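You operate a simulated robot arm through the tools that you are given. There is no shell and no other tool.

The job below is to be done with a simulated robot arm. You get a single attempt, and the scene is never put back.

JOB
Open the tank lid, fetch the cube marked "92" from the grey basket and set it in the grey tub on the sieve bench and shut the lid again. Put the tray that says "high" from the wide bench on top of the plain carton there and the tray labelled "good" on top of the brown taped carton there. Take the white block from the front right of the wide bench and leave it on the top of the counter scale. Fetch the 1000 g weight and set it on the clear plate. Take the cube mould on the wide bench and put it away on the left mat. The order is free. Set down upright: 1000 g weight, cube mould.

The check looks at the end state, three seconds after you hand in, the way a careful person would. Anything else that was tipped, shoved, dropped, spilled or broken makes it a failure. A push-on lid holds only when it is set on centred and level and pressed home; a screw cap is set on level and turned clockwise until tight.

ROBOT AND FRAMES
A 6-joint arm with a four-finger gripper on a trunk, on a base that moves. Base frame: it is fixed to the floor where the robot stands at the start and does not move with it; the origin is under the middle of the robot, x ahead of it, y to its left, z up. Lengths are in mm, angles in degrees, forces in N, time in s.
With the tool pointing down near the work surface it reaches from about 640 to 660 mm from the robot's upright axis, wherever it stands. Its first joint turns from -166.0 to 166.0 degrees. Places, roughly: 1000 g weight [0, -4000, 1000]; clear plate (13x13x1 cm) [-500, -4000, 900]; cube [750, 0, 750]; cube mould [0, -3750, 1000]; left mat (34x20 cm) [-3840, -2300, 840]; plain carton (13x12x10 cm) [-800, -3400, 900]; tank lid [800, 100, 900]; taped carton (17x14x12 cm) [-400, -3500, 900]; top of the counter scale [-5200, -3500, 900]; tray [-500, -3000, 750]; tub (29x21x9 cm) [900, -1000, 800]; white block [-500, -3750, 1000]. Payload 3.43 kg.
The tool frame sits at the grasp point between the pads (the TCP): z along the fingers, y along the line on which they close. The tips reach 30 mm beyond it. The gripper opens to 120 mm; its body begins 85 mm behind the TCP.
Orientation is that of the tool frame in the base frame, as a unit quaternion [x, y, z, w]. With the fingers straight down and closing along the base's y, the tool's x points along the base's -x, its y along +y and its z along -z.

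CONTROLS
- The arm moves only by the tool drive_tool. Its argument "deltas" is a list of rows, each a list of 7 numbers: the shift along the tool's x, y, z in mm, then the turn, a rotation vector about the tool's x, y, z in rad, then the finger opening in mm, from 0 to 120. In form: [[tx, ty, tz, ax, ay, az, jaw], ...]. A call has 1 to 20 rows; each row shifts and turns the commanded pose from where the row before left it, along the tool's axes as they then stand. Each row takes 0.2 s and may step no farther than 50 mm and 8.6 degrees from the row before; otherwise, or with a gripper value out of range, the whole call is refused. Where a pose cannot be reached the arm comes as near as it can. A force on the tool above 40 N (or 10 N above the force at the start of the call, whichever is more), or a blocked arm, ends the call early, and 0.2 s more pass. The fingers move at their own pace (about 136.2 mm/s each) and stop on an object; they squeeze with about 26 N. The grip force told is the motor's: it shows also when the fingers shut on nothing. Time passes only in rows, and 0.2 s behind the last, so rows that do not move let the fingers close. It gives the time, the measured TCP pose, the force on the tool (base axes), the opening and the grip force at its end, in the units of the frame above (readings bear some noise), with the torque about the TCP (base axes, N m) and any sound that the robot's microphone picked up, and new pictures: "show" is both (left out), scene, wrist or none.
- Cameras (640 x 400 px; columns grow to the right, rows downward): "scene" is now at [71.6, 201, 1699.8]; the picture's right is [0.06, -1.00, 0.00], its down [-0.67, -0.04, -0.74] and it looks along [0.74, 0.04, -0.67] (base axes); focal length 214 px, centre (320, 200). "wrist" rides on the gripper at [71, -17, -120] in the tool frame; the picture's right is [0.23, 0.97, 0.00], its down [-0.81, 0.19, -0.55] and it looks along [-0.54, 0.13, 0.83] (tool axes); focal length 275 px, centre (320, 200). There is no depth. A picture from a camera that has moved, and an enlarged one, comes with that camera's place and axes in the base frame and with its lens. The place of the scene camera against the robot may be out by one fixed shift of up to 12 mm in any direction.
- slide_trunk(by): moves the trunk up (or, below 0, down) by that many mm; the arm and the scene camera ride with it, the base frame stays. It gives what a move gives, with no picture.
- roll_base(legs): drives the robot by 1 to 6 legs, each [ahead, left, turn to the left] in mm, mm and degrees, along the robot's own axes; the way and the turn of a leg run together, so that a leg with both is an arc; at most 1500 mm and 180 degrees a leg. The arm and the cameras ride along, it lands a little off, and it stops where it bumps. It gives what a move gives, and a new picture of the scene camera.
- pan_tilt(pan, tilt): turns the head with the scene camera to pan (to the left, within 120 degrees either way) and tilt (down, from -29 to 69), counted from straight ahead of the robot. It gives what a move gives, and a new picture of the scene camera.
- inspect(camera, box): a new picture of the part [left, top, right, bottom] of that camera's present view, enlarged. No time passes.
- close_job(): hands the job in; it is judged then, once.

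Places have to be worked out from the pictures, the camera data and where the tool is seen. Open the gripper and draw the arm clear of the work before you hand the job in, unless the task says otherwise.

The tools are called after ">>>" as a command line: name --pt "numbers of a row" for each row, then --argument value for the rest, lists and objects as JSON in quotes. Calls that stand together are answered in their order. drive_tool: Moves the arm, as the interface text tells. Its arguments: {"type":"object","properties":{"deltas":{"type":"array"},"show":{"type":"string","enum":["both","scene","wrist","none"]}},"required":["deltas"]} The other tools are called the same way: slide_trunk (by) moves the trunk up or down; roll_base (legs) drives the base; pan_tilt (pan, tilt) turns the head that bears the scene camera; inspect (camera, box) takes an enlarged picture of a part of a camera's view; close_job () hands the job in.

At the start:

```text
time_s: 0.0
position: [465.9, -186.7, 1525.3]
tcp_rot: [0.0, 1.0, -0.001, 0.0]
force: [0.6, 0.1, 0.6]
torque: [0.0, -0.02, -0.01]
opening: 120.2
grip_force: 0.1
trunk travel left (down, up): [-275.0, 265.0]
robot x, y, heading: [-2.3, 0.3, -0.1]
head pan, tilt (commanded): [-68.1, 42.2]
```

scene: 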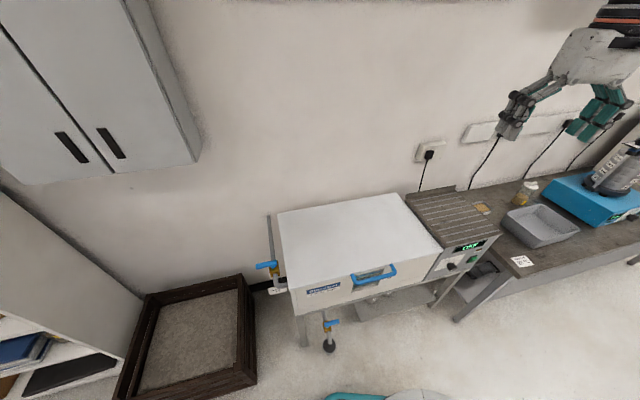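
wrist: 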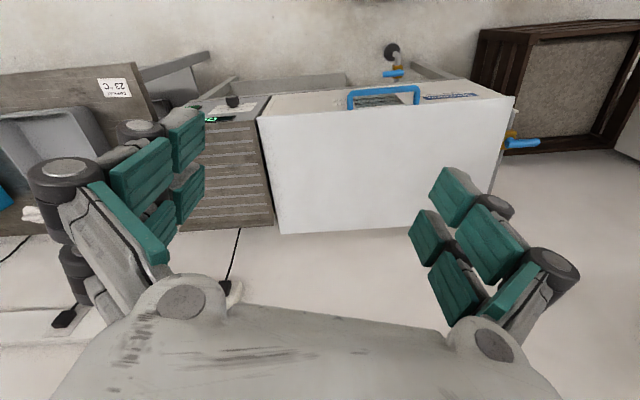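

The first picture shows the tank (white lid, blue handle) ahead and the sieve bench to the right. I'll enlarge parts of the scene view to read the details before moving.

>>> inspect --camera "scene" --box '[240, 170, 480, 320]'

>>> inspect --camera "scene" --box '[440, 140, 640, 300]'

>>> inspect --camera "wrist" --box '[180, 60, 540, 260]'

```text
2.67 times, centred on (360, 245) of scene
camera zoom: at [71.6, 201.0, 1699.8], right [0.06, -1.0, 0.0], down [-0.67, -0.04, -0.74], along [0.74, 0.04, -0.67], focal length 572 px, centre (213, 80)
```

zoom: 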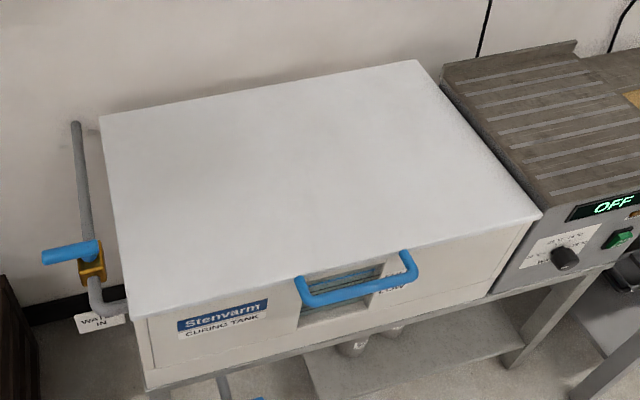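

```text
2.50 times, centred on (540, 220) of scene
camera zoom: at [71.6, 201.0, 1699.8], right [0.06, -1.0, 0.0], down [-0.67, -0.04, -0.74], along [0.74, 0.04, -0.67], focal length 536 px, centre (-230, 150)
```

zoom: 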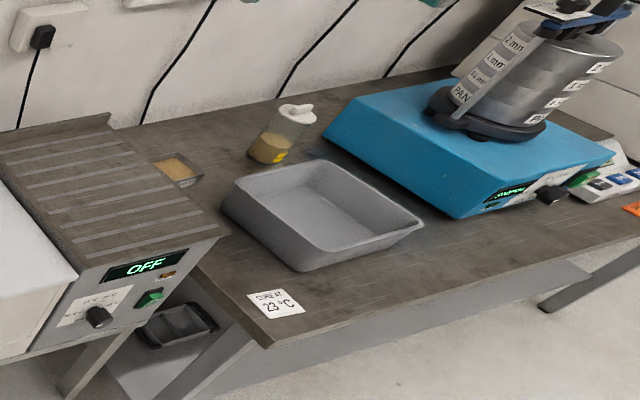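

```text
1.78 times, centred on (360, 160) of wrist
camera zoom: at [395.9, -204.2, 1646.2], right [-0.23, 0.97, 0.0], down [0.81, 0.19, 0.55], along [0.54, 0.13, -0.83], focal length 489 px, centre (249, 271)
```

zoom: 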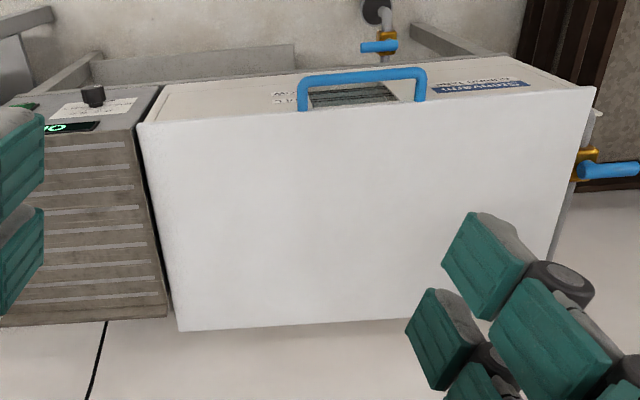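

The head reading (pan -68.1) does not agree with the camera axes (about 3° left), so I'll test what the pan does by setting a small known pan.

>>> pan_tilt --pan 0 --tilt 42

```text
time_s: 1.4
position: [469.2, -188.0, 1524.9]
tcp_rot: [0.0, 1.0, 0.0, -0.001]
force: [0.0, 0.0, -0.6]
torque: [0.05, 0.01, -0.01]
opening: 120.1
grip_force: 0.0
trunk travel left (down, up): [-275.0, 265.0]
robot x, y, heading: [-0.8, 0.4, -0.1]
head pan, tilt (commanded): [0.0, 42.0]
camera scene: at [71.8, 202.3, 1700.3], right [0.07, -1.0, 0.0], down [-0.66, -0.05, -0.75], along [0.75, 0.05, -0.66], focal length 214 px, centre (320, 200)
```

scene: 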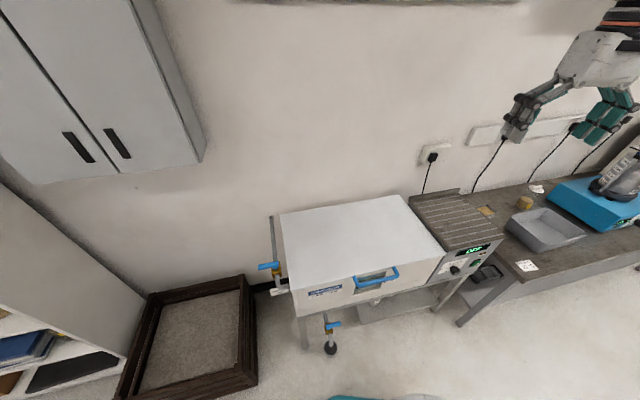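

Pan 0 gives about +3.8° true. I'll look right to check that the pan really moves and to see the sieve bench.

>>> pan_tilt --pan -50 --tilt 35

>>> inspect --camera "scene" --box '[0, 0, 640, 400]'

```text
time_s: 2.6
position: [469.2, -186.8, 1525.4]
tcp_rot: [0.001, 1.0, -0.001, 0.0]
force: [-0.3, 0.5, 0.2]
torque: [0.01, 0.0, -0.01]
opening: 120.0
grip_force: 0.0
trunk travel left (down, up): [-275.0, 265.0]
robot x, y, heading: [-1.5, -0.7, -0.1]
head pan, tilt (commanded): [-50.0, 35.0]
camera scene: at [75.9, 200.2, 1709.7], right [0.05, -1.0, 0.0], down [-0.58, -0.03, -0.82], along [0.82, 0.04, -0.58], focal length 214 px, centre (320, 200)
```

scene: 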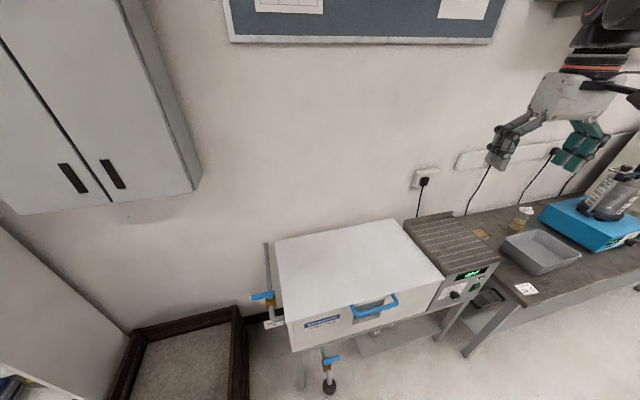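

```text
1.00 times, centred on (320, 200) of scene (not enlarged: the box is as wide or as high as the picture)
camera zoom: at [75.9, 200.2, 1709.7], right [0.05, -1.0, 0.0], down [-0.58, -0.03, -0.82], along [0.82, 0.04, -0.58], focal length 214 px, centre (320, 200)
```

zoom: 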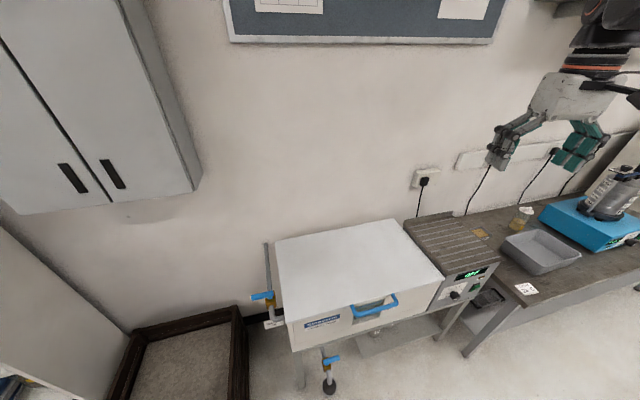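

The pan barely responds (about 1° for 50°), so the head is effectively stuck at ~3° left, while tilt works; I'll turn the base to look around. From the two cameras I get the lid at z≈900, front edge from (447,336) to (654,-312), handle bar near (515,0,~890). I'll test the arm's reach by lowering the tool here in free air.

>>> drive_tool --pt "0 0 50 0 0 0 120" --pt "0 0 50 0 0 0 120" --pt "0 0 50 0 0 0 120" --pt "0 0 50 0 0 0 120" --pt "0 0 50 0 0 0 120" --pt "0 0 50 0 0 0 120" --show "both"

```text
time_s: 4.0
position: [468.7, -186.8, 1222.2]
tcp_rot: [0.0, 1.0, 0.0, 0.001]
force: [0.5, -0.1, -0.1]
torque: [0.0, 0.04, 0.02]
opening: 119.6
grip_force: 0.0
trunk travel left (down, up): [-275.0, 265.0]
robot x, y, heading: [1.7, -0.5, -0.1]
head pan, tilt (commanded): [-50.0, 35.0]
camera scene: at [46.6, 129.0, 1710.2], right [-0.76, -0.65, 0.0], down [-0.38, 0.43, -0.82], along [0.53, -0.62, -0.57], focal length 214 px, centre (320, 200)
camera wrist: at [397.7, -203.1, 1344.3], right [-0.23, 0.97, 0.0], down [0.81, 0.19, 0.55], along [0.54, 0.13, -0.83], focal length 275 px, centre (320, 200)
```

scene: 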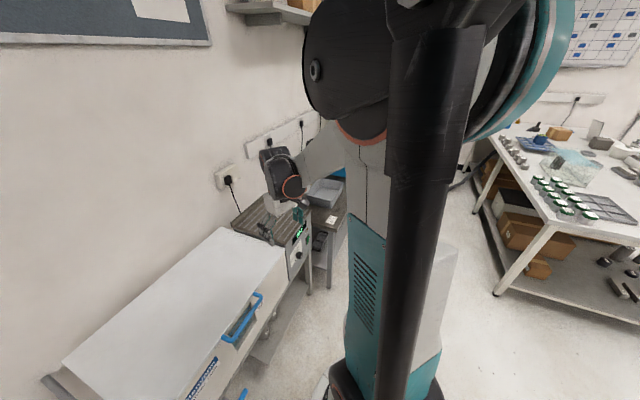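
wrist: 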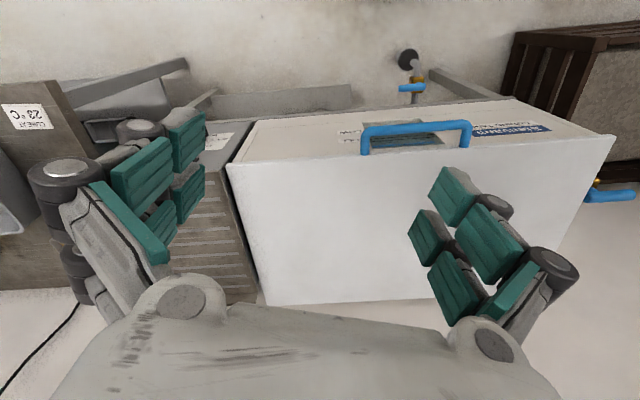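

The pan did take effect, only late: the camera now truly looks at -49.5°. I see the wide bench in the far right. I'll pan again to learn the lag and look at the whole room.

>>> pan_tilt --pan -100 --tilt 25

>>> drive_tool --pt "0 0 50 0 0 0 120" --pt "0 0 50 0 0 0 120" --pt "0 0 25 0 0 0 120" --show "scene"

```text
time_s: 5.2
position: [468.2, -186.4, 1224.1]
tcp_rot: [0.0, 1.0, 0.001, 0.0]
force: [1.2, 0.6, -0.1]
torque: [-0.02, -0.04, 0.02]
opening: 120.1
grip_force: 0.1
trunk travel left (down, up): [-275.0, 265.0]
robot x, y, heading: [-0.7, 2.0, -0.1]
head pan, tilt (commanded): [-100.0, 25.0]
camera scene: at [-27.9, 105.5, 1725.9], right [-0.98, 0.17, 0.0], down [0.07, 0.42, -0.91], along [-0.16, -0.89, -0.42], focal length 214 px, centre (320, 200)
```

scene: 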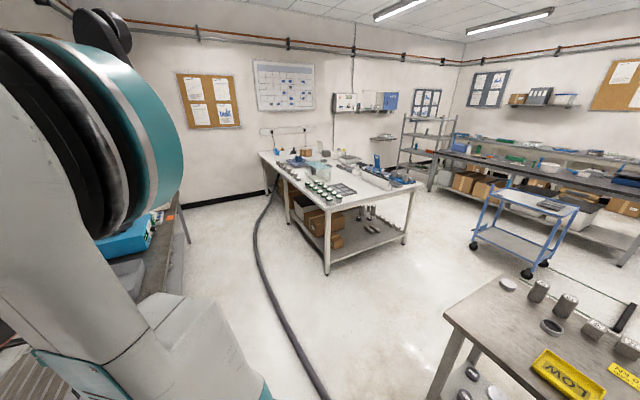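

```text
time_s: 6.0
position: [468.5, -186.4, 1099.6]
tcp_rot: [0.0, 1.0, 0.0, 0.0]
force: [0.0, -0.5, 0.9]
torque: [0.01, 0.03, 0.01]
opening: 119.6
grip_force: 0.2
trunk travel left (down, up): [-275.0, 265.0]
robot x, y, heading: [-2.9, -0.8, 0.1]
head pan, tilt (commanded): [-100.0, 25.0]
camera scene: at [-27.6, 105.3, 1726.0], right [-0.98, 0.17, 0.0], down [0.07, 0.42, -0.91], along [-0.16, -0.89, -0.42], focal length 214 px, centre (320, 200)
```

scene: 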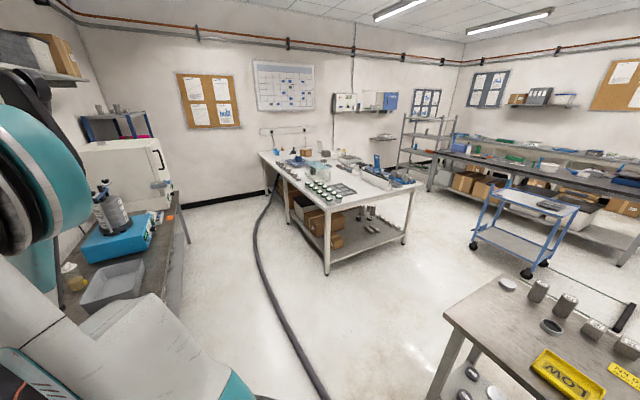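

The pan works now. I'll enlarge the areas in this view to identify the benches and the floor cable.

>>> inspect --camera "scene" --box '[240, 130, 440, 280]'

>>> inspect --camera "scene" --box '[420, 250, 640, 400]'

>>> inspect --camera "scene" --box '[400, 90, 640, 280]'

>>> inspect --camera "scene" --box '[40, 90, 240, 320]'

```text
2.67 times, centred on (340, 205) of scene
camera zoom: at [-27.6, 105.3, 1726.0], right [-0.98, 0.17, 0.0], down [0.07, 0.42, -0.91], along [-0.16, -0.89, -0.42], focal length 572 px, centre (267, 187)
```

zoom: 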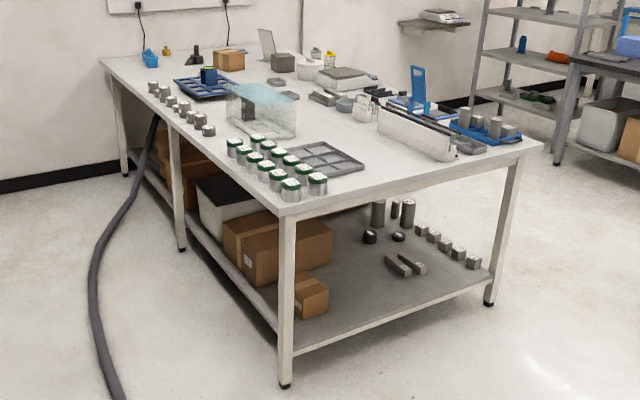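

```text
2.67 times, centred on (530, 325) of scene
camera zoom: at [-27.6, 105.3, 1726.0], right [-0.98, 0.17, 0.0], down [0.07, 0.42, -0.91], along [-0.16, -0.89, -0.42], focal length 572 px, centre (-240, -133)
```

zoom: 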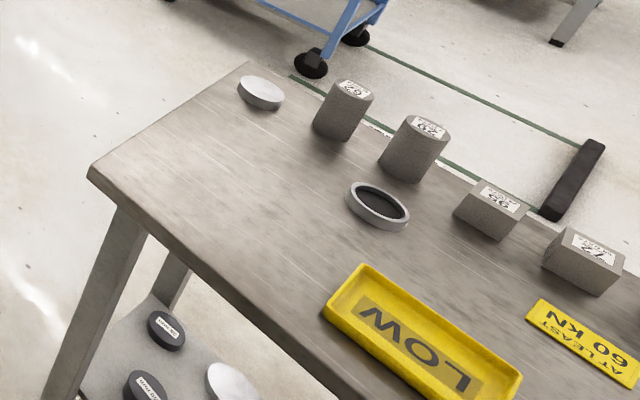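

```text
2.11 times, centred on (520, 185) of scene
camera zoom: at [-27.6, 105.3, 1726.0], right [-0.98, 0.17, 0.0], down [0.07, 0.42, -0.91], along [-0.16, -0.89, -0.42], focal length 452 px, centre (-101, 232)
```

zoom: 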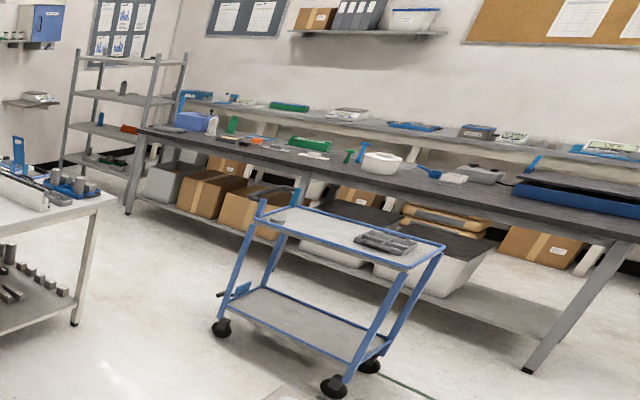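

```text
1.74 times, centred on (140, 205) of scene
camera zoom: at [-27.6, 105.3, 1726.0], right [-0.98, 0.17, 0.0], down [0.07, 0.42, -0.91], along [-0.16, -0.89, -0.42], focal length 373 px, centre (633, 191)
```

zoom: 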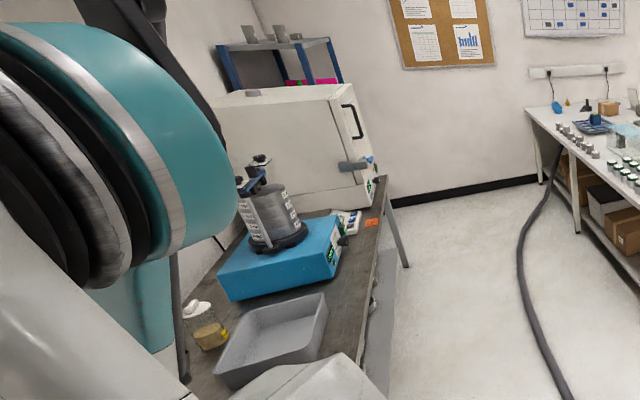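

The wide bench is the white one with corners near (-365,-1450) and (390,-3810). Back to the tank: I'll look at it and test how far down the tool reaches at this radius (clear in front of the lid).

>>> pan_tilt --pan 0 --tilt 50

>>> drive_tool --pt "0 0 50 0 0 0 120" --pt "0 0 50 0 0 0 120" --pt "0 0 50 0 0 0 120" --pt "0 0 40 0 0 0 120" --show "both"

```text
time_s: 7.7
position: [467.2, -186.5, 1099.6]
tcp_rot: [0.0, 1.0, 0.0, -0.001]
force: [-0.3, 0.4, 0.0]
torque: [0.04, -0.01, 0.0]
opening: 120.2
grip_force: 0.1
trunk travel left (down, up): [-275.0, 265.0]
robot x, y, heading: [-2.3, 0.4, 0.1]
head pan, tilt (commanded): [0.0, 50.0]
camera scene: at [65.2, 196.1, 1688.5], right [0.0, -1.0, 0.0], down [-0.77, 0.0, -0.64], along [0.64, 0.0, -0.77], focal length 214 px, centre (320, 200)
```

scene: 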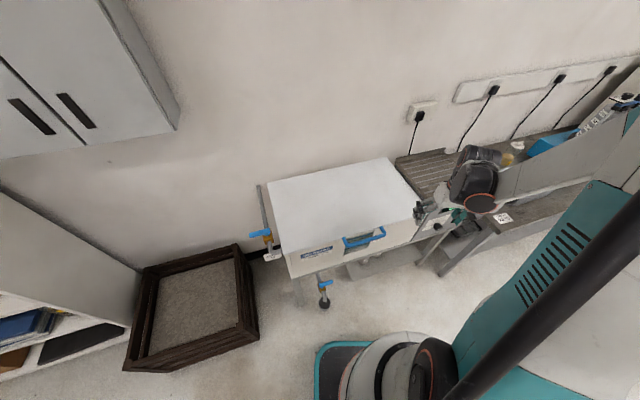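

```text
time_s: 8.7
position: [497.3, -199.9, 936.0]
tcp_rot: [0.001, 1.0, 0.001, -0.002]
force: [1.4, 0.4, 0.4]
torque: [0.01, -0.01, 0.0]
opening: 119.7
grip_force: 0.0
out of reach, approached as far as the arm can: row 3, 4
trunk travel left (down, up): [-275.0, 265.0]
robot x, y, heading: [-0.2, -7.2, -0.1]
head pan, tilt (commanded): [0.0, 50.0]
camera scene: at [66.3, 195.7, 1688.4], right [0.0, -1.0, 0.0], down [-0.77, 0.0, -0.64], along [0.64, 0.0, -0.77], focal length 214 px, centre (320, 200)
camera wrist: at [426.6, -217.6, 1058.3], right [-0.23, 0.97, 0.0], down [0.81, 0.19, 0.55], along [0.53, 0.13, -0.84], focal length 275 px, centre (320, 200)
```

scene: 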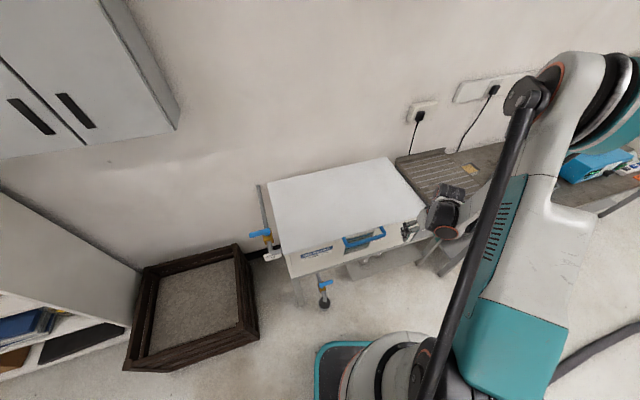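
wrist: 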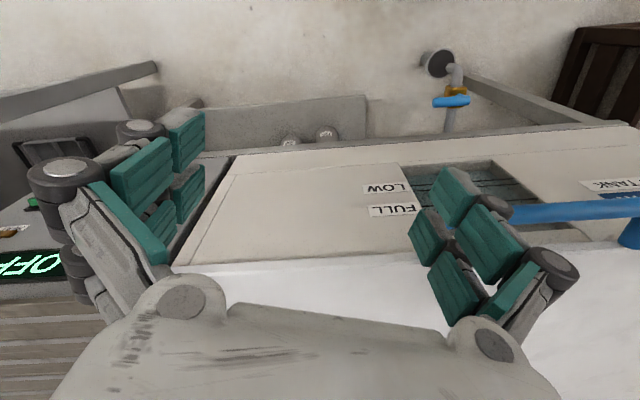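

Going down, the arm slides outward below z≈1000 at this trunk height. I'll raise the tool back up, then turn the base to square up with the tank (its front edge normal is at about +17.5°).

>>> drive_tool --pt "0 0 -50 0 0 0 120" --pt "0 0 -50 0 0 0 120" --pt "0 0 -50 0 0 0 120" --pt "0 0 -50 0 0 0 120" --pt "0 0 -50 0 0 0 120" --pt "0 0 -50 0 0 0 120" --show "none"

>>> roll_base --legs '[[0, 0, 17.4]]'

```text
time_s: 10.1
position: [494.3, -199.6, 1237.9]
tcp_rot: [0.0, 1.0, 0.0, 0.0]
force: [-0.1, -0.6, -0.5]
torque: [0.01, 0.01, 0.0]
opening: 119.9
grip_force: 0.0
trunk travel left (down, up): [-275.0, 265.0]
robot x, y, heading: [0.1, 0.8, 0.3]
head pan, tilt (commanded): [0.0, 50.0]
```

```text
time_s: 11.5
position: [532.6, -43.3, 1237.7]
tcp_rot: [-0.151, 0.988, 0.001, 0.0]
force: [-0.1, -0.2, 0.6]
torque: [0.01, 0.03, 0.0]
opening: 120.0
grip_force: 0.0
trunk travel left (down, up): [-275.0, 265.0]
robot x, y, heading: [-0.8, 1.8, 17.4]
head pan, tilt (commanded): [0.0, 50.0]
camera scene: at [2.7, 204.4, 1688.4], right [0.3, -0.95, 0.0], down [-0.73, -0.23, -0.64], along [0.61, 0.19, -0.77], focal length 214 px, centre (320, 200)
```

scene: 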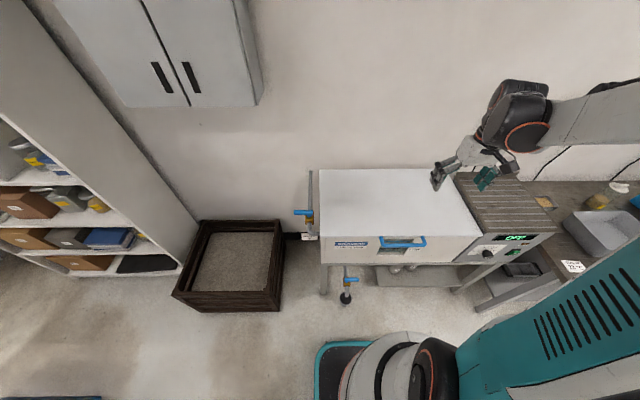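

The tank front is now square in the picture. I'll enlarge to measure the handle and lid in robot axes.

>>> inspect --camera "scene" --box '[300, 160, 500, 285]'

>>> inspect --camera "scene" --box '[360, 210, 456, 270]'

>>> inspect --camera "wrist" --box '[0, 0, 640, 400]'

```text
3.20 times, centred on (400, 222) of scene
camera zoom: at [2.7, 204.4, 1688.4], right [0.3, -0.95, 0.0], down [-0.73, -0.23, -0.64], along [0.61, 0.19, -0.77], focal length 686 px, centre (64, 128)
```

zoom: 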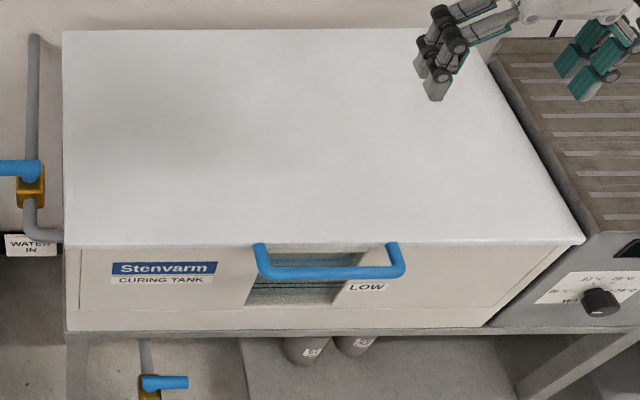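

```text
6.67 times, centred on (408, 240) of scene
camera zoom: at [2.7, 204.4, 1688.4], right [0.3, -0.95, 0.0], down [-0.73, -0.23, -0.64], along [0.61, 0.19, -0.77], focal length 1430 px, centre (-267, -67)
```

zoom: 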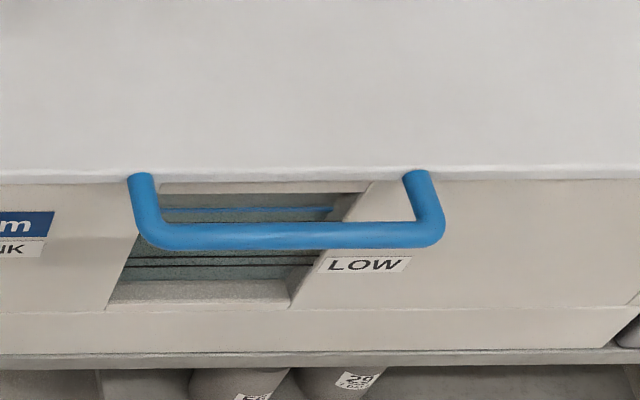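

```text
1.00 times, centred on (320, 200) of wrist (not enlarged: the box is as wide or as high as the picture)
camera zoom: at [469.7, -79.9, 1358.5], right [-0.51, 0.86, 0.0], down [0.72, 0.43, 0.55], along [0.48, 0.28, -0.83], focal length 275 px, centre (320, 200)
```

zoom: 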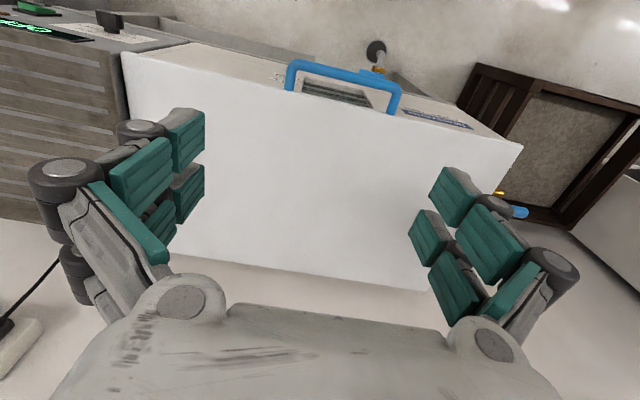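

From both cameras: handle bar about 880 high, ~494 ahead and 156 right of the robot, 16 mm thick, ~40 mm in front of the lid edge, ~158 mm clear between legs. I'll turn the tool in free air to point forward with fingers closing vertically (yaw 90°, then pitch 90°).

>>> drive_tool --pt "-10 0 0 0 0 0.1428 120" --pt "-10 0 0 0 0 0.1428 120" --pt "0 0 0 0 0 0.1428 120" --pt "0 0 0 0 0 0.1428 120" --pt "0 0 0 0 0 0.1428 120" --pt "0 0 0 0 0 0.1428 120" --pt "0 0 0 0 0 0.1428 120" --pt "0 0 0 0 0 0.1428 120" --pt "0 0 0 0 0 0.1428 120" --pt "0 0 0 0 0 0.1428 120" --pt "0 0 0 0 0 0.1428 120" --show "none"

>>> drive_tool --pt "0 0 0 -0.1428 0 0 120" --pt "0 0 0 -0.1428 0 0 120" --pt "0 0 0 -0.1428 0 0 120" --pt "0 0 0 -0.1428 0 0 120" --pt "0 0 0 -0.1428 0 0 120" --pt "0 0 0 -0.1428 0 0 120" --pt "0 0 0 -0.1428 0 0 120" --pt "0 0 0 -0.1428 0 0 120" --pt "0 0 0 -0.1428 0 0 120" --pt "0 0 0 -0.1428 0 0 120" --pt "0 0 0 -0.1428 0 0 120" --show "both"

```text
time_s: 13.9
position: [552.0, -38.1, 1236.3]
tcp_rot: [0.593, 0.805, 0.0, 0.001]
force: [0.2, -0.1, 0.2]
torque: [-0.02, 0.04, 0.01]
opening: 120.2
grip_force: 0.2
trunk travel left (down, up): [-275.0, 265.0]
robot x, y, heading: [2.8, -0.9, 17.6]
head pan, tilt (commanded): [0.0, 50.0]
```

```text
time_s: 16.3
position: [573.3, -46.3, 1301.5]
tcp_rot: [0.419, 0.57, 0.57, 0.419]
force: [-0.3, -0.2, -0.1]
torque: [-0.01, -0.03, 0.03]
opening: 119.9
grip_force: 0.2
out of reach, approached as far as the arm can: row 10, 11
trunk travel left (down, up): [-275.0, 265.0]
robot x, y, heading: [3.4, -0.8, 17.5]
head pan, tilt (commanded): [0.0, 50.0]
camera scene: at [3.0, 204.0, 1688.5], right [0.3, -0.95, 0.0], down [-0.73, -0.23, -0.64], along [0.61, 0.19, -0.77], focal length 214 px, centre (320, 200)
camera wrist: at [438.1, -15.5, 1285.7], right [-0.07, 0.22, 0.97], down [-0.28, -0.94, 0.19], along [0.96, -0.26, 0.13], focal length 275 px, centre (320, 200)
```

scene: 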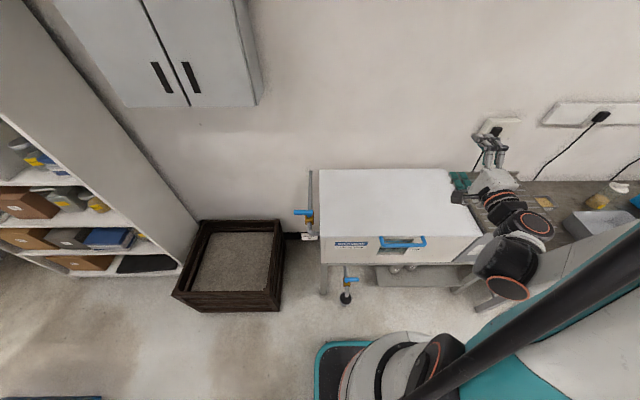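
wrist: 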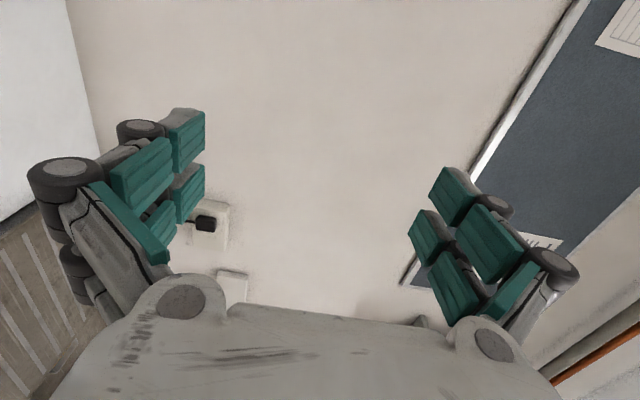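

The tool now points straight forward (z along the tank normal, y up). I'll probe the forward reach at this height, over the lid in free air.

>>> drive_tool --pt "0 0 50 0 0 0 120" --pt "0 0 50 0 0 0 120" --pt "0 0 50 0 0 0 120" --pt "0 0 50 0 0 0 120" --pt "0 0 50 0 0 0 120" --show "scene"

```text
time_s: 17.5
position: [814.1, 28.7, 1301.1]
tcp_rot: [0.419, 0.571, 0.569, 0.418]
force: [-0.7, 0.3, -0.2]
torque: [-0.02, 0.0, 0.02]
opening: 119.9
grip_force: 0.0
trunk travel left (down, up): [-275.0, 265.0]
robot x, y, heading: [-1.2, -0.5, 17.3]
head pan, tilt (commanded): [0.0, 50.0]
camera scene: at [3.9, 204.5, 1688.4], right [0.3, -0.95, 0.0], down [-0.73, -0.23, -0.64], along [0.61, 0.19, -0.77], focal length 214 px, centre (320, 200)
```

scene: 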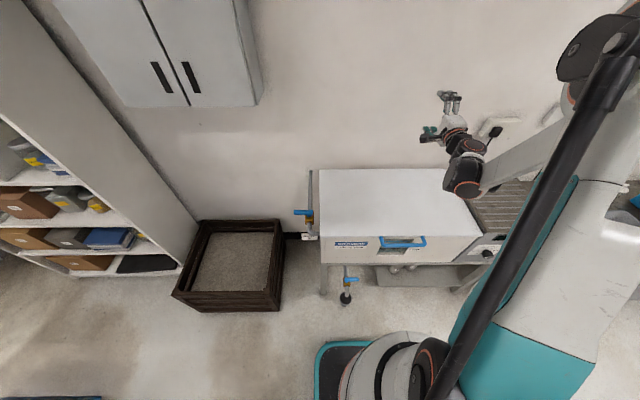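

The wall behind the tank is at about 1000 ahead (n-direction) and the arm reaches well forward; its limit is a minimum distance from the shoulder. I'll back the base off ~235 mm so a forward-pointing tool can reach the handle.

>>> roll_base --legs '[[-235, 0, 0]]'

>>> slide_trunk --by -270

```text
time_s: 19.2
position: [585.8, -42.6, 1302.0]
tcp_rot: [0.419, 0.569, 0.57, 0.419]
force: [0.2, -0.8, 0.2]
torque: [-0.03, 0.02, 0.01]
opening: 120.0
grip_force: 0.0
trunk travel left (down, up): [-275.0, 265.0]
robot x, y, heading: [-224.7, -74.1, 17.4]
head pan, tilt (commanded): [0.0, 50.0]
camera scene: at [-223.9, 133.4, 1688.5], right [0.3, -0.95, 0.0], down [-0.73, -0.23, -0.64], along [0.61, 0.19, -0.77], focal length 214 px, centre (320, 200)
```

scene: 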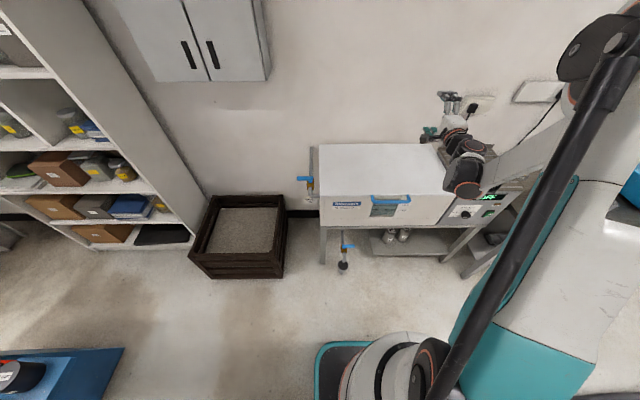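

```text
time_s: 22.0
position: [586.5, -44.0, 1031.7]
tcp_rot: [0.419, 0.569, 0.57, 0.419]
force: [0.0, -0.6, -0.6]
torque: [-0.02, 0.03, -0.02]
opening: 120.2
grip_force: 0.1
trunk travel left (down, up): [-5.0, 535.0]
robot x, y, heading: [-226.5, -68.8, 17.3]
head pan, tilt (commanded): [0.0, 50.0]
```

Now the trunk is low. I'll draw the tool back in front of the lid and to the handle's middle, and look with the wrist camera.

>>> drive_tool --pt "0 0 -48 0 0 0 120" --pt "20 0 -48 0 0 0 120" --pt "20 0 -45 0 0 0 120" --pt "20 -20 0 0 0 0 120" --pt "0 -40 0 0 0 0 120" --pt "0 -20 0 0 0 0 120" --show "both"

```text
refused: row 2 steps farther than a row can; nothing moved
```

The step was slightly too large; I'll use smaller rows.

>>> drive_tool --pt "0 0 -45 0 0 0 120" --pt "20 0 -40 0 0 0 120" --pt "20 0 -40 0 0 0 120" --pt "20 -20 -15 0 0 0 120" --pt "0 -40 0 0 0 0 120" --pt "0 -20 0 0 0 0 120" --show "both"

```text
time_s: 23.4
position: [457.6, -29.3, 986.0]
tcp_rot: [0.42, 0.571, 0.568, 0.418]
force: [0.9, -0.4, 0.0]
torque: [-0.02, 0.04, -0.02]
opening: 120.2
grip_force: 0.0
out of reach, approached as far as the arm can: row 5, 6
trunk travel left (down, up): [-5.0, 535.0]
robot x, y, heading: [-225.3, -67.1, 17.5]
head pan, tilt (commanded): [0.0, 50.0]
camera scene: at [-222.8, 133.7, 1418.4], right [0.3, -0.96, 0.0], down [-0.73, -0.23, -0.64], along [0.61, 0.19, -0.77], focal length 214 px, centre (320, 200)
camera wrist: at [321.6, 2.7, 970.1], right [-0.07, 0.22, 0.97], down [-0.29, -0.94, 0.19], along [0.96, -0.27, 0.12], focal length 275 px, centre (320, 200)
```

scene: 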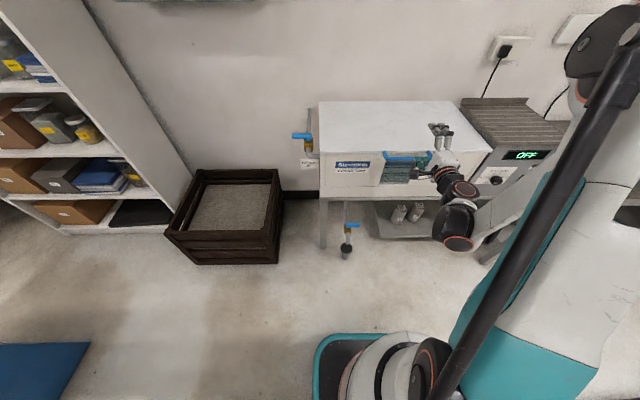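
wrist: 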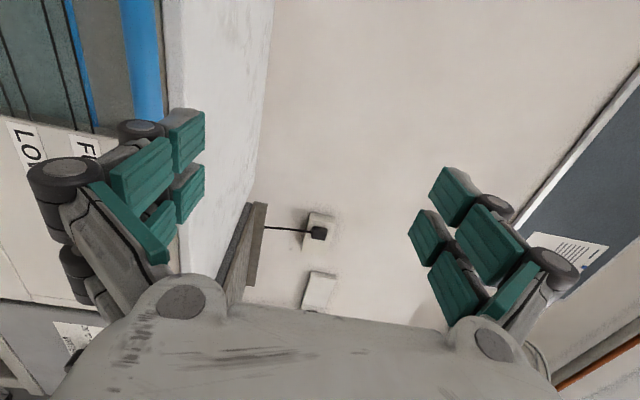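

The arm's inner limit stops me slightly high, so I'll back the base another 45 mm and then go down to bar height while staying in front of it.

>>> roll_base --legs '[[-45, 0, 0]]'

>>> drive_tool --pt "0 -35 0 0 0 0 120" --pt "0 -35 0 0 0 0 120" --pt "0 -35 0 0 0 0 120" --show "both"

```text
time_s: 24.3
position: [414.1, -42.0, 986.3]
tcp_rot: [0.42, 0.57, 0.568, 0.418]
force: [0.3, 0.1, -0.4]
torque: [-0.02, 0.01, 0.03]
opening: 120.1
grip_force: 0.1
trunk travel left (down, up): [-5.0, 535.0]
robot x, y, heading: [-267.3, -85.5, 17.5]
head pan, tilt (commanded): [0.0, 50.0]
camera scene: at [-265.8, 120.4, 1418.4], right [0.3, -0.95, 0.0], down [-0.73, -0.23, -0.64], along [0.61, 0.19, -0.77], focal length 214 px, centre (320, 200)
```

scene: 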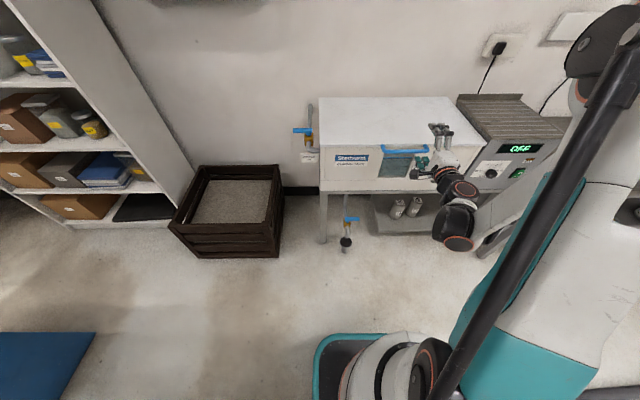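

```text
time_s: 25.1
position: [465.7, -49.6, 942.0]
tcp_rot: [0.42, 0.571, 0.568, 0.418]
force: [-0.6, -0.2, -0.4]
torque: [0.01, 0.07, -0.01]
opening: 119.6
grip_force: 0.1
out of reach, approached as far as the arm can: row 1, 2, 3
trunk travel left (down, up): [-5.0, 535.0]
robot x, y, heading: [-269.7, -83.0, 17.3]
head pan, tilt (commanded): [0.0, 50.0]
camera scene: at [-266.2, 120.3, 1418.4], right [0.3, -0.95, 0.0], down [-0.73, -0.23, -0.64], along [0.61, 0.19, -0.77], focal length 214 px, centre (320, 200)
camera wrist: at [330.2, -17.2, 927.3], right [-0.06, 0.22, 0.97], down [-0.29, -0.94, 0.19], along [0.96, -0.27, 0.12], focal length 275 px, centre (320, 200)
```

scene: 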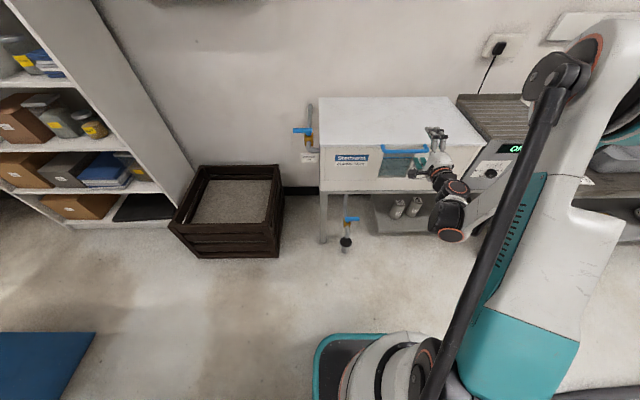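
wrist: 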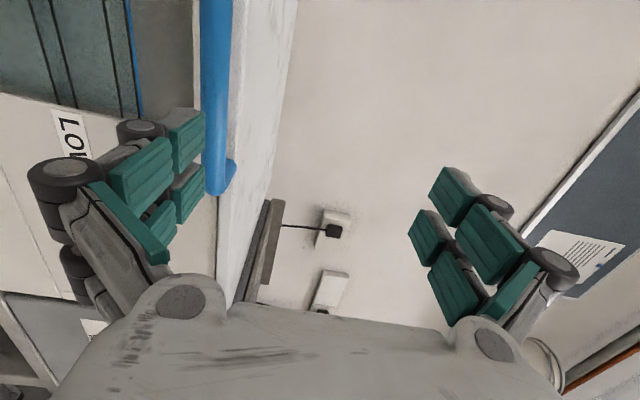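

The inner limit is still binding (needs about 785 mm ahead at this height). I'll back off 45 mm more and retry going down to the bar height, keeping the tool in front of it.

>>> roll_base --legs '[[-45, 0, 0]]'

>>> drive_tool --pt "15 -20 0 0 0 0 120" --pt "10 -20 0 0 0 0 120" --pt "5 -20 0 0 0 0 120" --show "both"

```text
time_s: 26.0
position: [423.3, -61.9, 942.7]
tcp_rot: [0.42, 0.571, 0.568, 0.417]
force: [0.0, -0.2, -0.3]
torque: [-0.02, -0.04, 0.03]
opening: 119.7
grip_force: 0.1
trunk travel left (down, up): [-5.0, 535.0]
robot x, y, heading: [-316.0, -100.6, 17.4]
head pan, tilt (commanded): [0.0, 50.0]
camera scene: at [-308.8, 107.0, 1418.5], right [0.3, -0.95, 0.0], down [-0.73, -0.23, -0.64], along [0.61, 0.19, -0.77], focal length 214 px, centre (320, 200)
```

scene: 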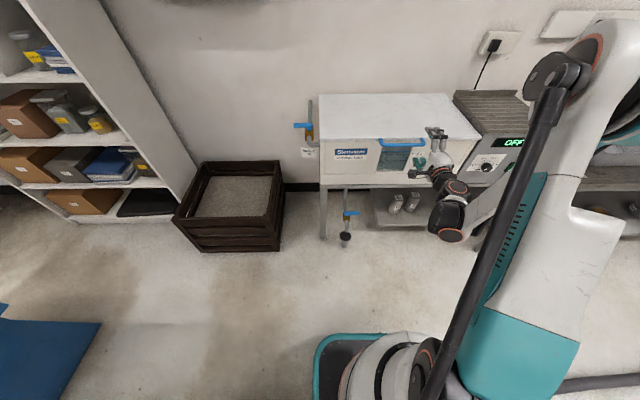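

```text
time_s: 26.8
position: [449.9, -34.7, 915.4]
tcp_rot: [0.419, 0.571, 0.568, 0.418]
force: [-0.3, -0.9, 1.0]
torque: [0.02, -0.01, 0.03]
opening: 120.0
grip_force: 0.1
out of reach, approached as far as the arm can: row 1, 2, 3
trunk travel left (down, up): [-5.0, 535.0]
robot x, y, heading: [-314.6, -99.6, 17.2]
head pan, tilt (commanded): [0.0, 50.0]
camera scene: at [-309.2, 106.9, 1418.4], right [0.3, -0.95, 0.0], down [-0.73, -0.23, -0.64], along [0.61, 0.19, -0.77], focal length 214 px, centre (320, 200)
camera wrist: at [314.2, -3.7, 900.7], right [-0.06, 0.22, 0.97], down [-0.28, -0.94, 0.19], along [0.96, -0.26, 0.12], focal length 275 px, centre (320, 200)
```

scene: 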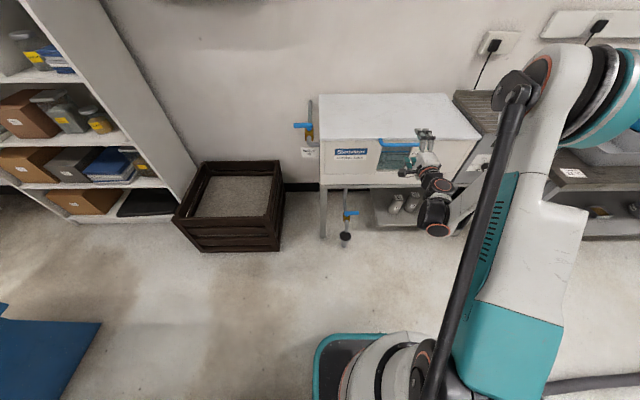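
wrist: 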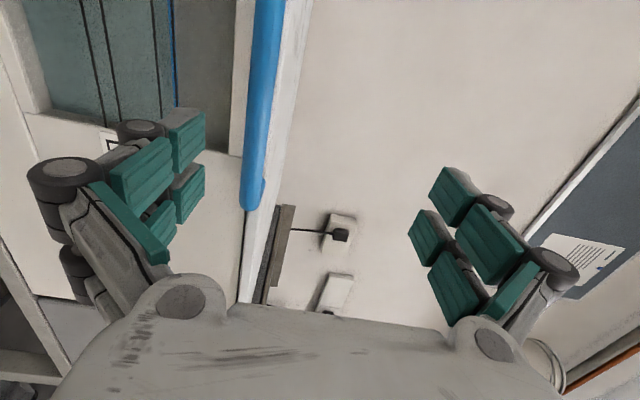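

Bar now clearly seen: about z≈872, A≈489 (tank-normal coordinate), tool at A≈419, z≈915. I'll move diagonally forward/down so the open fingers straddle the bar above and below.

>>> drive_tool --pt "3 -10.5 15 0 0 0 120" --pt "3 -11 15 0 0 0 120" --pt "3 -11 14 0 0 0 120" --pt "3 -11 14 0 0 0 120" --show "both"

```text
time_s: 27.8
position: [500.4, -7.5, 872.1]
tcp_rot: [0.419, 0.571, 0.569, 0.418]
force: [-0.2, 0.5, 0.1]
torque: [0.01, 0.04, -0.01]
opening: 120.0
grip_force: 0.1
trunk travel left (down, up): [-5.0, 535.0]
robot x, y, heading: [-312.7, -94.9, 17.4]
head pan, tilt (commanded): [0.0, 50.0]
camera scene: at [-309.1, 106.9, 1418.5], right [0.3, -0.95, 0.0], down [-0.73, -0.23, -0.64], along [0.61, 0.19, -0.77], focal length 214 px, centre (320, 200)
camera wrist: at [365.8, 24.5, 856.8], right [-0.06, 0.22, 0.97], down [-0.29, -0.94, 0.19], along [0.96, -0.27, 0.12], focal length 275 px, centre (320, 200)
```

scene: 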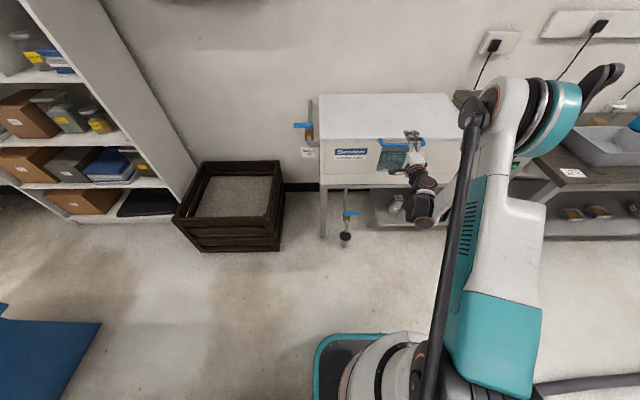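
wrist: 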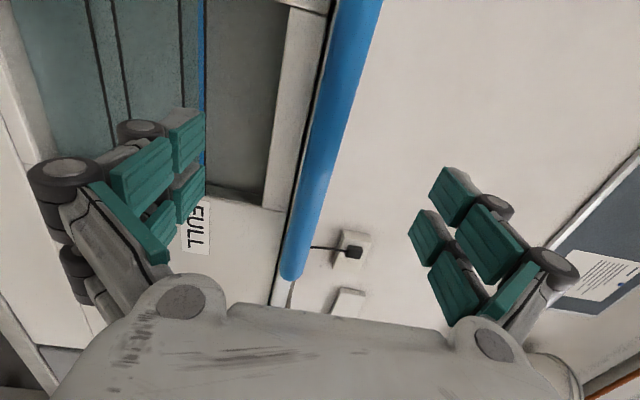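

The bar lies within 2 mm of the tool's centre line between the finger pads, ~14 mm ahead of the TCP. I'll close on it.

>>> drive_tool --pt "0 -1 0 0 0 0 60" --pt "0 0 0 0 0 0 20" --pt "0 0 0 0 0 0 5" --pt "0 0 0 0 0 0 5" --pt "0 0 0 0 0 0 5" --show "both"

```text
time_s: 29.0
position: [500.3, -7.0, 871.7]
tcp_rot: [0.42, 0.57, 0.569, 0.418]
force: [-1.8, -0.1, -3.5]
torque: [-0.06, 0.1, -0.03]
opening: 16.1
grip_force: 44.9
trunk travel left (down, up): [-5.0, 535.0]
robot x, y, heading: [-313.2, -97.5, 17.2]
head pan, tilt (commanded): [0.0, 50.0]
camera scene: at [-308.9, 107.0, 1418.4], right [0.3, -0.95, 0.0], down [-0.73, -0.23, -0.64], along [0.61, 0.19, -0.77], focal length 214 px, centre (320, 200)
camera wrist: at [365.3, 24.8, 855.9], right [-0.06, 0.22, 0.97], down [-0.28, -0.94, 0.19], along [0.96, -0.26, 0.12], focal length 275 px, centre (320, 200)
```

scene: 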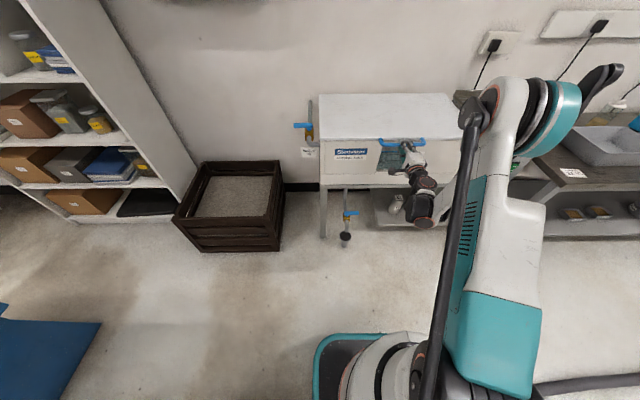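
wrist: 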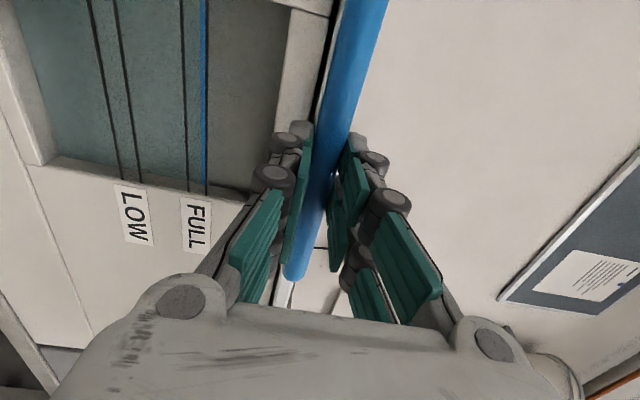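

Gripped (opening 16.1 mm). Now I'll lift along an arc about the rear hinge (estimated 470 mm behind the TCP, 13 mm up), starting with a small 6° step to check forces.

>>> drive_tool --pt "0 24.6 0 0.0524 0 0 0" --pt "0 24.6 0 0.0524 0 0 0" --show "both"

```text
time_s: 29.6
position: [503.5, -7.4, 919.8]
tcp_rot: [0.441, 0.6, 0.537, 0.395]
force: [10.1, 3.3, -3.2]
torque: [-0.15, -0.21, 0.24]
opening: 16.2
grip_force: 45.3
trunk travel left (down, up): [-5.0, 535.0]
robot x, y, heading: [-311.0, -95.6, 17.4]
head pan, tilt (commanded): [0.0, 50.0]
camera scene: at [-307.8, 107.3, 1418.4], right [0.3, -0.95, 0.0], down [-0.73, -0.23, -0.64], along [0.61, 0.19, -0.77], focal length 214 px, centre (320, 200)
camera wrist: at [366.6, 25.2, 916.9], right [0.03, 0.25, 0.97], down [-0.26, -0.93, 0.25], along [0.96, -0.26, 0.03], focal length 275 px, centre (320, 200)
```

scene: 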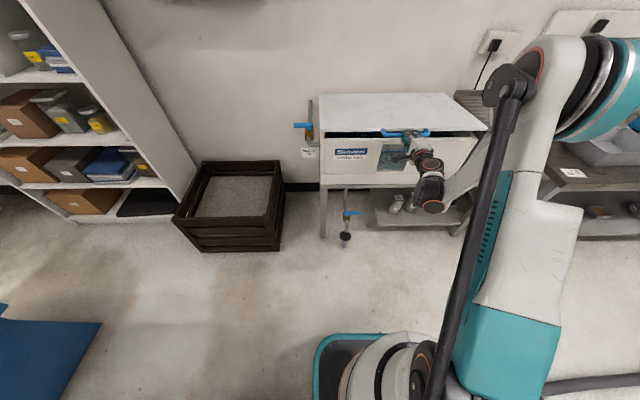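
wrist: 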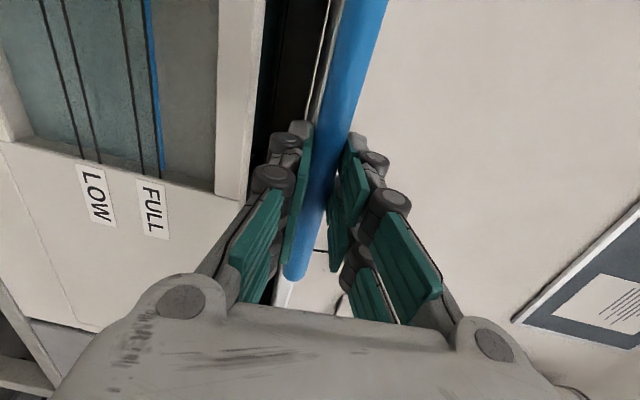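

The lid is opening; the ~10 N forward pull says the true arc runs slightly further in than commanded. I'll continue with a small inward correction.

>>> drive_tool --pt "0 24.6 2.2 0.0524 0 0 0" --pt "0 24.6 2.2 0.0524 0 0 0" --pt "0 24.6 1.0 0.0524 0 0 0" --show "none"

```text
time_s: 30.4
position: [516.4, -1.4, 994.4]
tcp_rot: [0.471, 0.64, 0.49, 0.36]
force: [-14.5, -4.0, 0.6]
torque: [-0.44, -0.14, 0.06]
opening: 16.3
grip_force: 44.8
trunk travel left (down, up): [-5.0, 535.0]
robot x, y, heading: [-314.1, -95.5, 17.1]
head pan, tilt (commanded): [0.0, 50.0]
```

Force flipped to −15 N, so I slightly over-corrected; the hinge fits at about 5 mm above the bar line. I'll continue with 5° rows and take the correction back.

>>> drive_tool --pt "0 41 -1.2 0.0873 0 0 0" --pt "0 41 1.2 0.0873 0 0 0" --pt "0 41 1.2 0.0873 0 0 0" --show "none"

```text
time_s: 31.2
position: [560.9, 11.3, 1107.3]
tcp_rot: [0.513, 0.699, 0.402, 0.295]
force: [-2.6, 3.5, 1.6]
torque: [-0.95, -0.5, -0.08]
opening: 16.5
grip_force: 44.9
trunk travel left (down, up): [-5.0, 535.0]
robot x, y, heading: [-316.1, -95.0, 17.4]
head pan, tilt (commanded): [0.0, 50.0]
```

Forces are small at 30°. I'll continue the arc.

>>> drive_tool --pt "0 41 1.2 0.0873 0 0 0" --pt "0 41 1.2 0.0873 0 0 0" --pt "0 41 1.2 0.0873 0 0 0" --show "both"

```text
time_s: 32.0
position: [629.2, 34.5, 1207.2]
tcp_rot: [0.547, 0.745, 0.307, 0.227]
force: [-7.6, 3.4, 7.3]
torque: [-0.91, -0.6, 0.54]
opening: 16.3
grip_force: 44.5
trunk travel left (down, up): [-5.0, 535.0]
robot x, y, heading: [-315.6, -99.3, 17.3]
head pan, tilt (commanded): [0.0, 50.0]
camera scene: at [-310.9, 107.3, 1418.4], right [0.3, -0.95, 0.0], down [-0.73, -0.23, -0.64], along [0.61, 0.19, -0.77], focal length 214 px, centre (320, 200)
camera wrist: at [516.2, 73.4, 1282.0], right [0.59, 0.43, 0.69], down [0.0, -0.85, 0.53], along [0.81, -0.31, -0.5], focal length 275 px, centre (320, 200)
```

scene: 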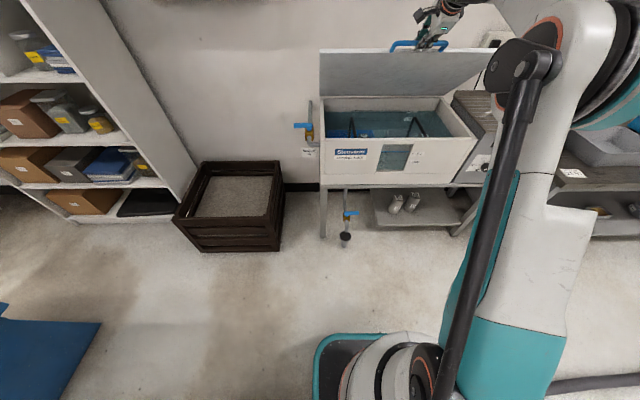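
wrist: 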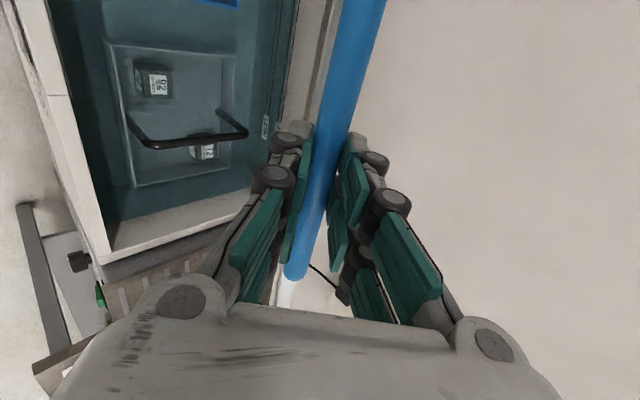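

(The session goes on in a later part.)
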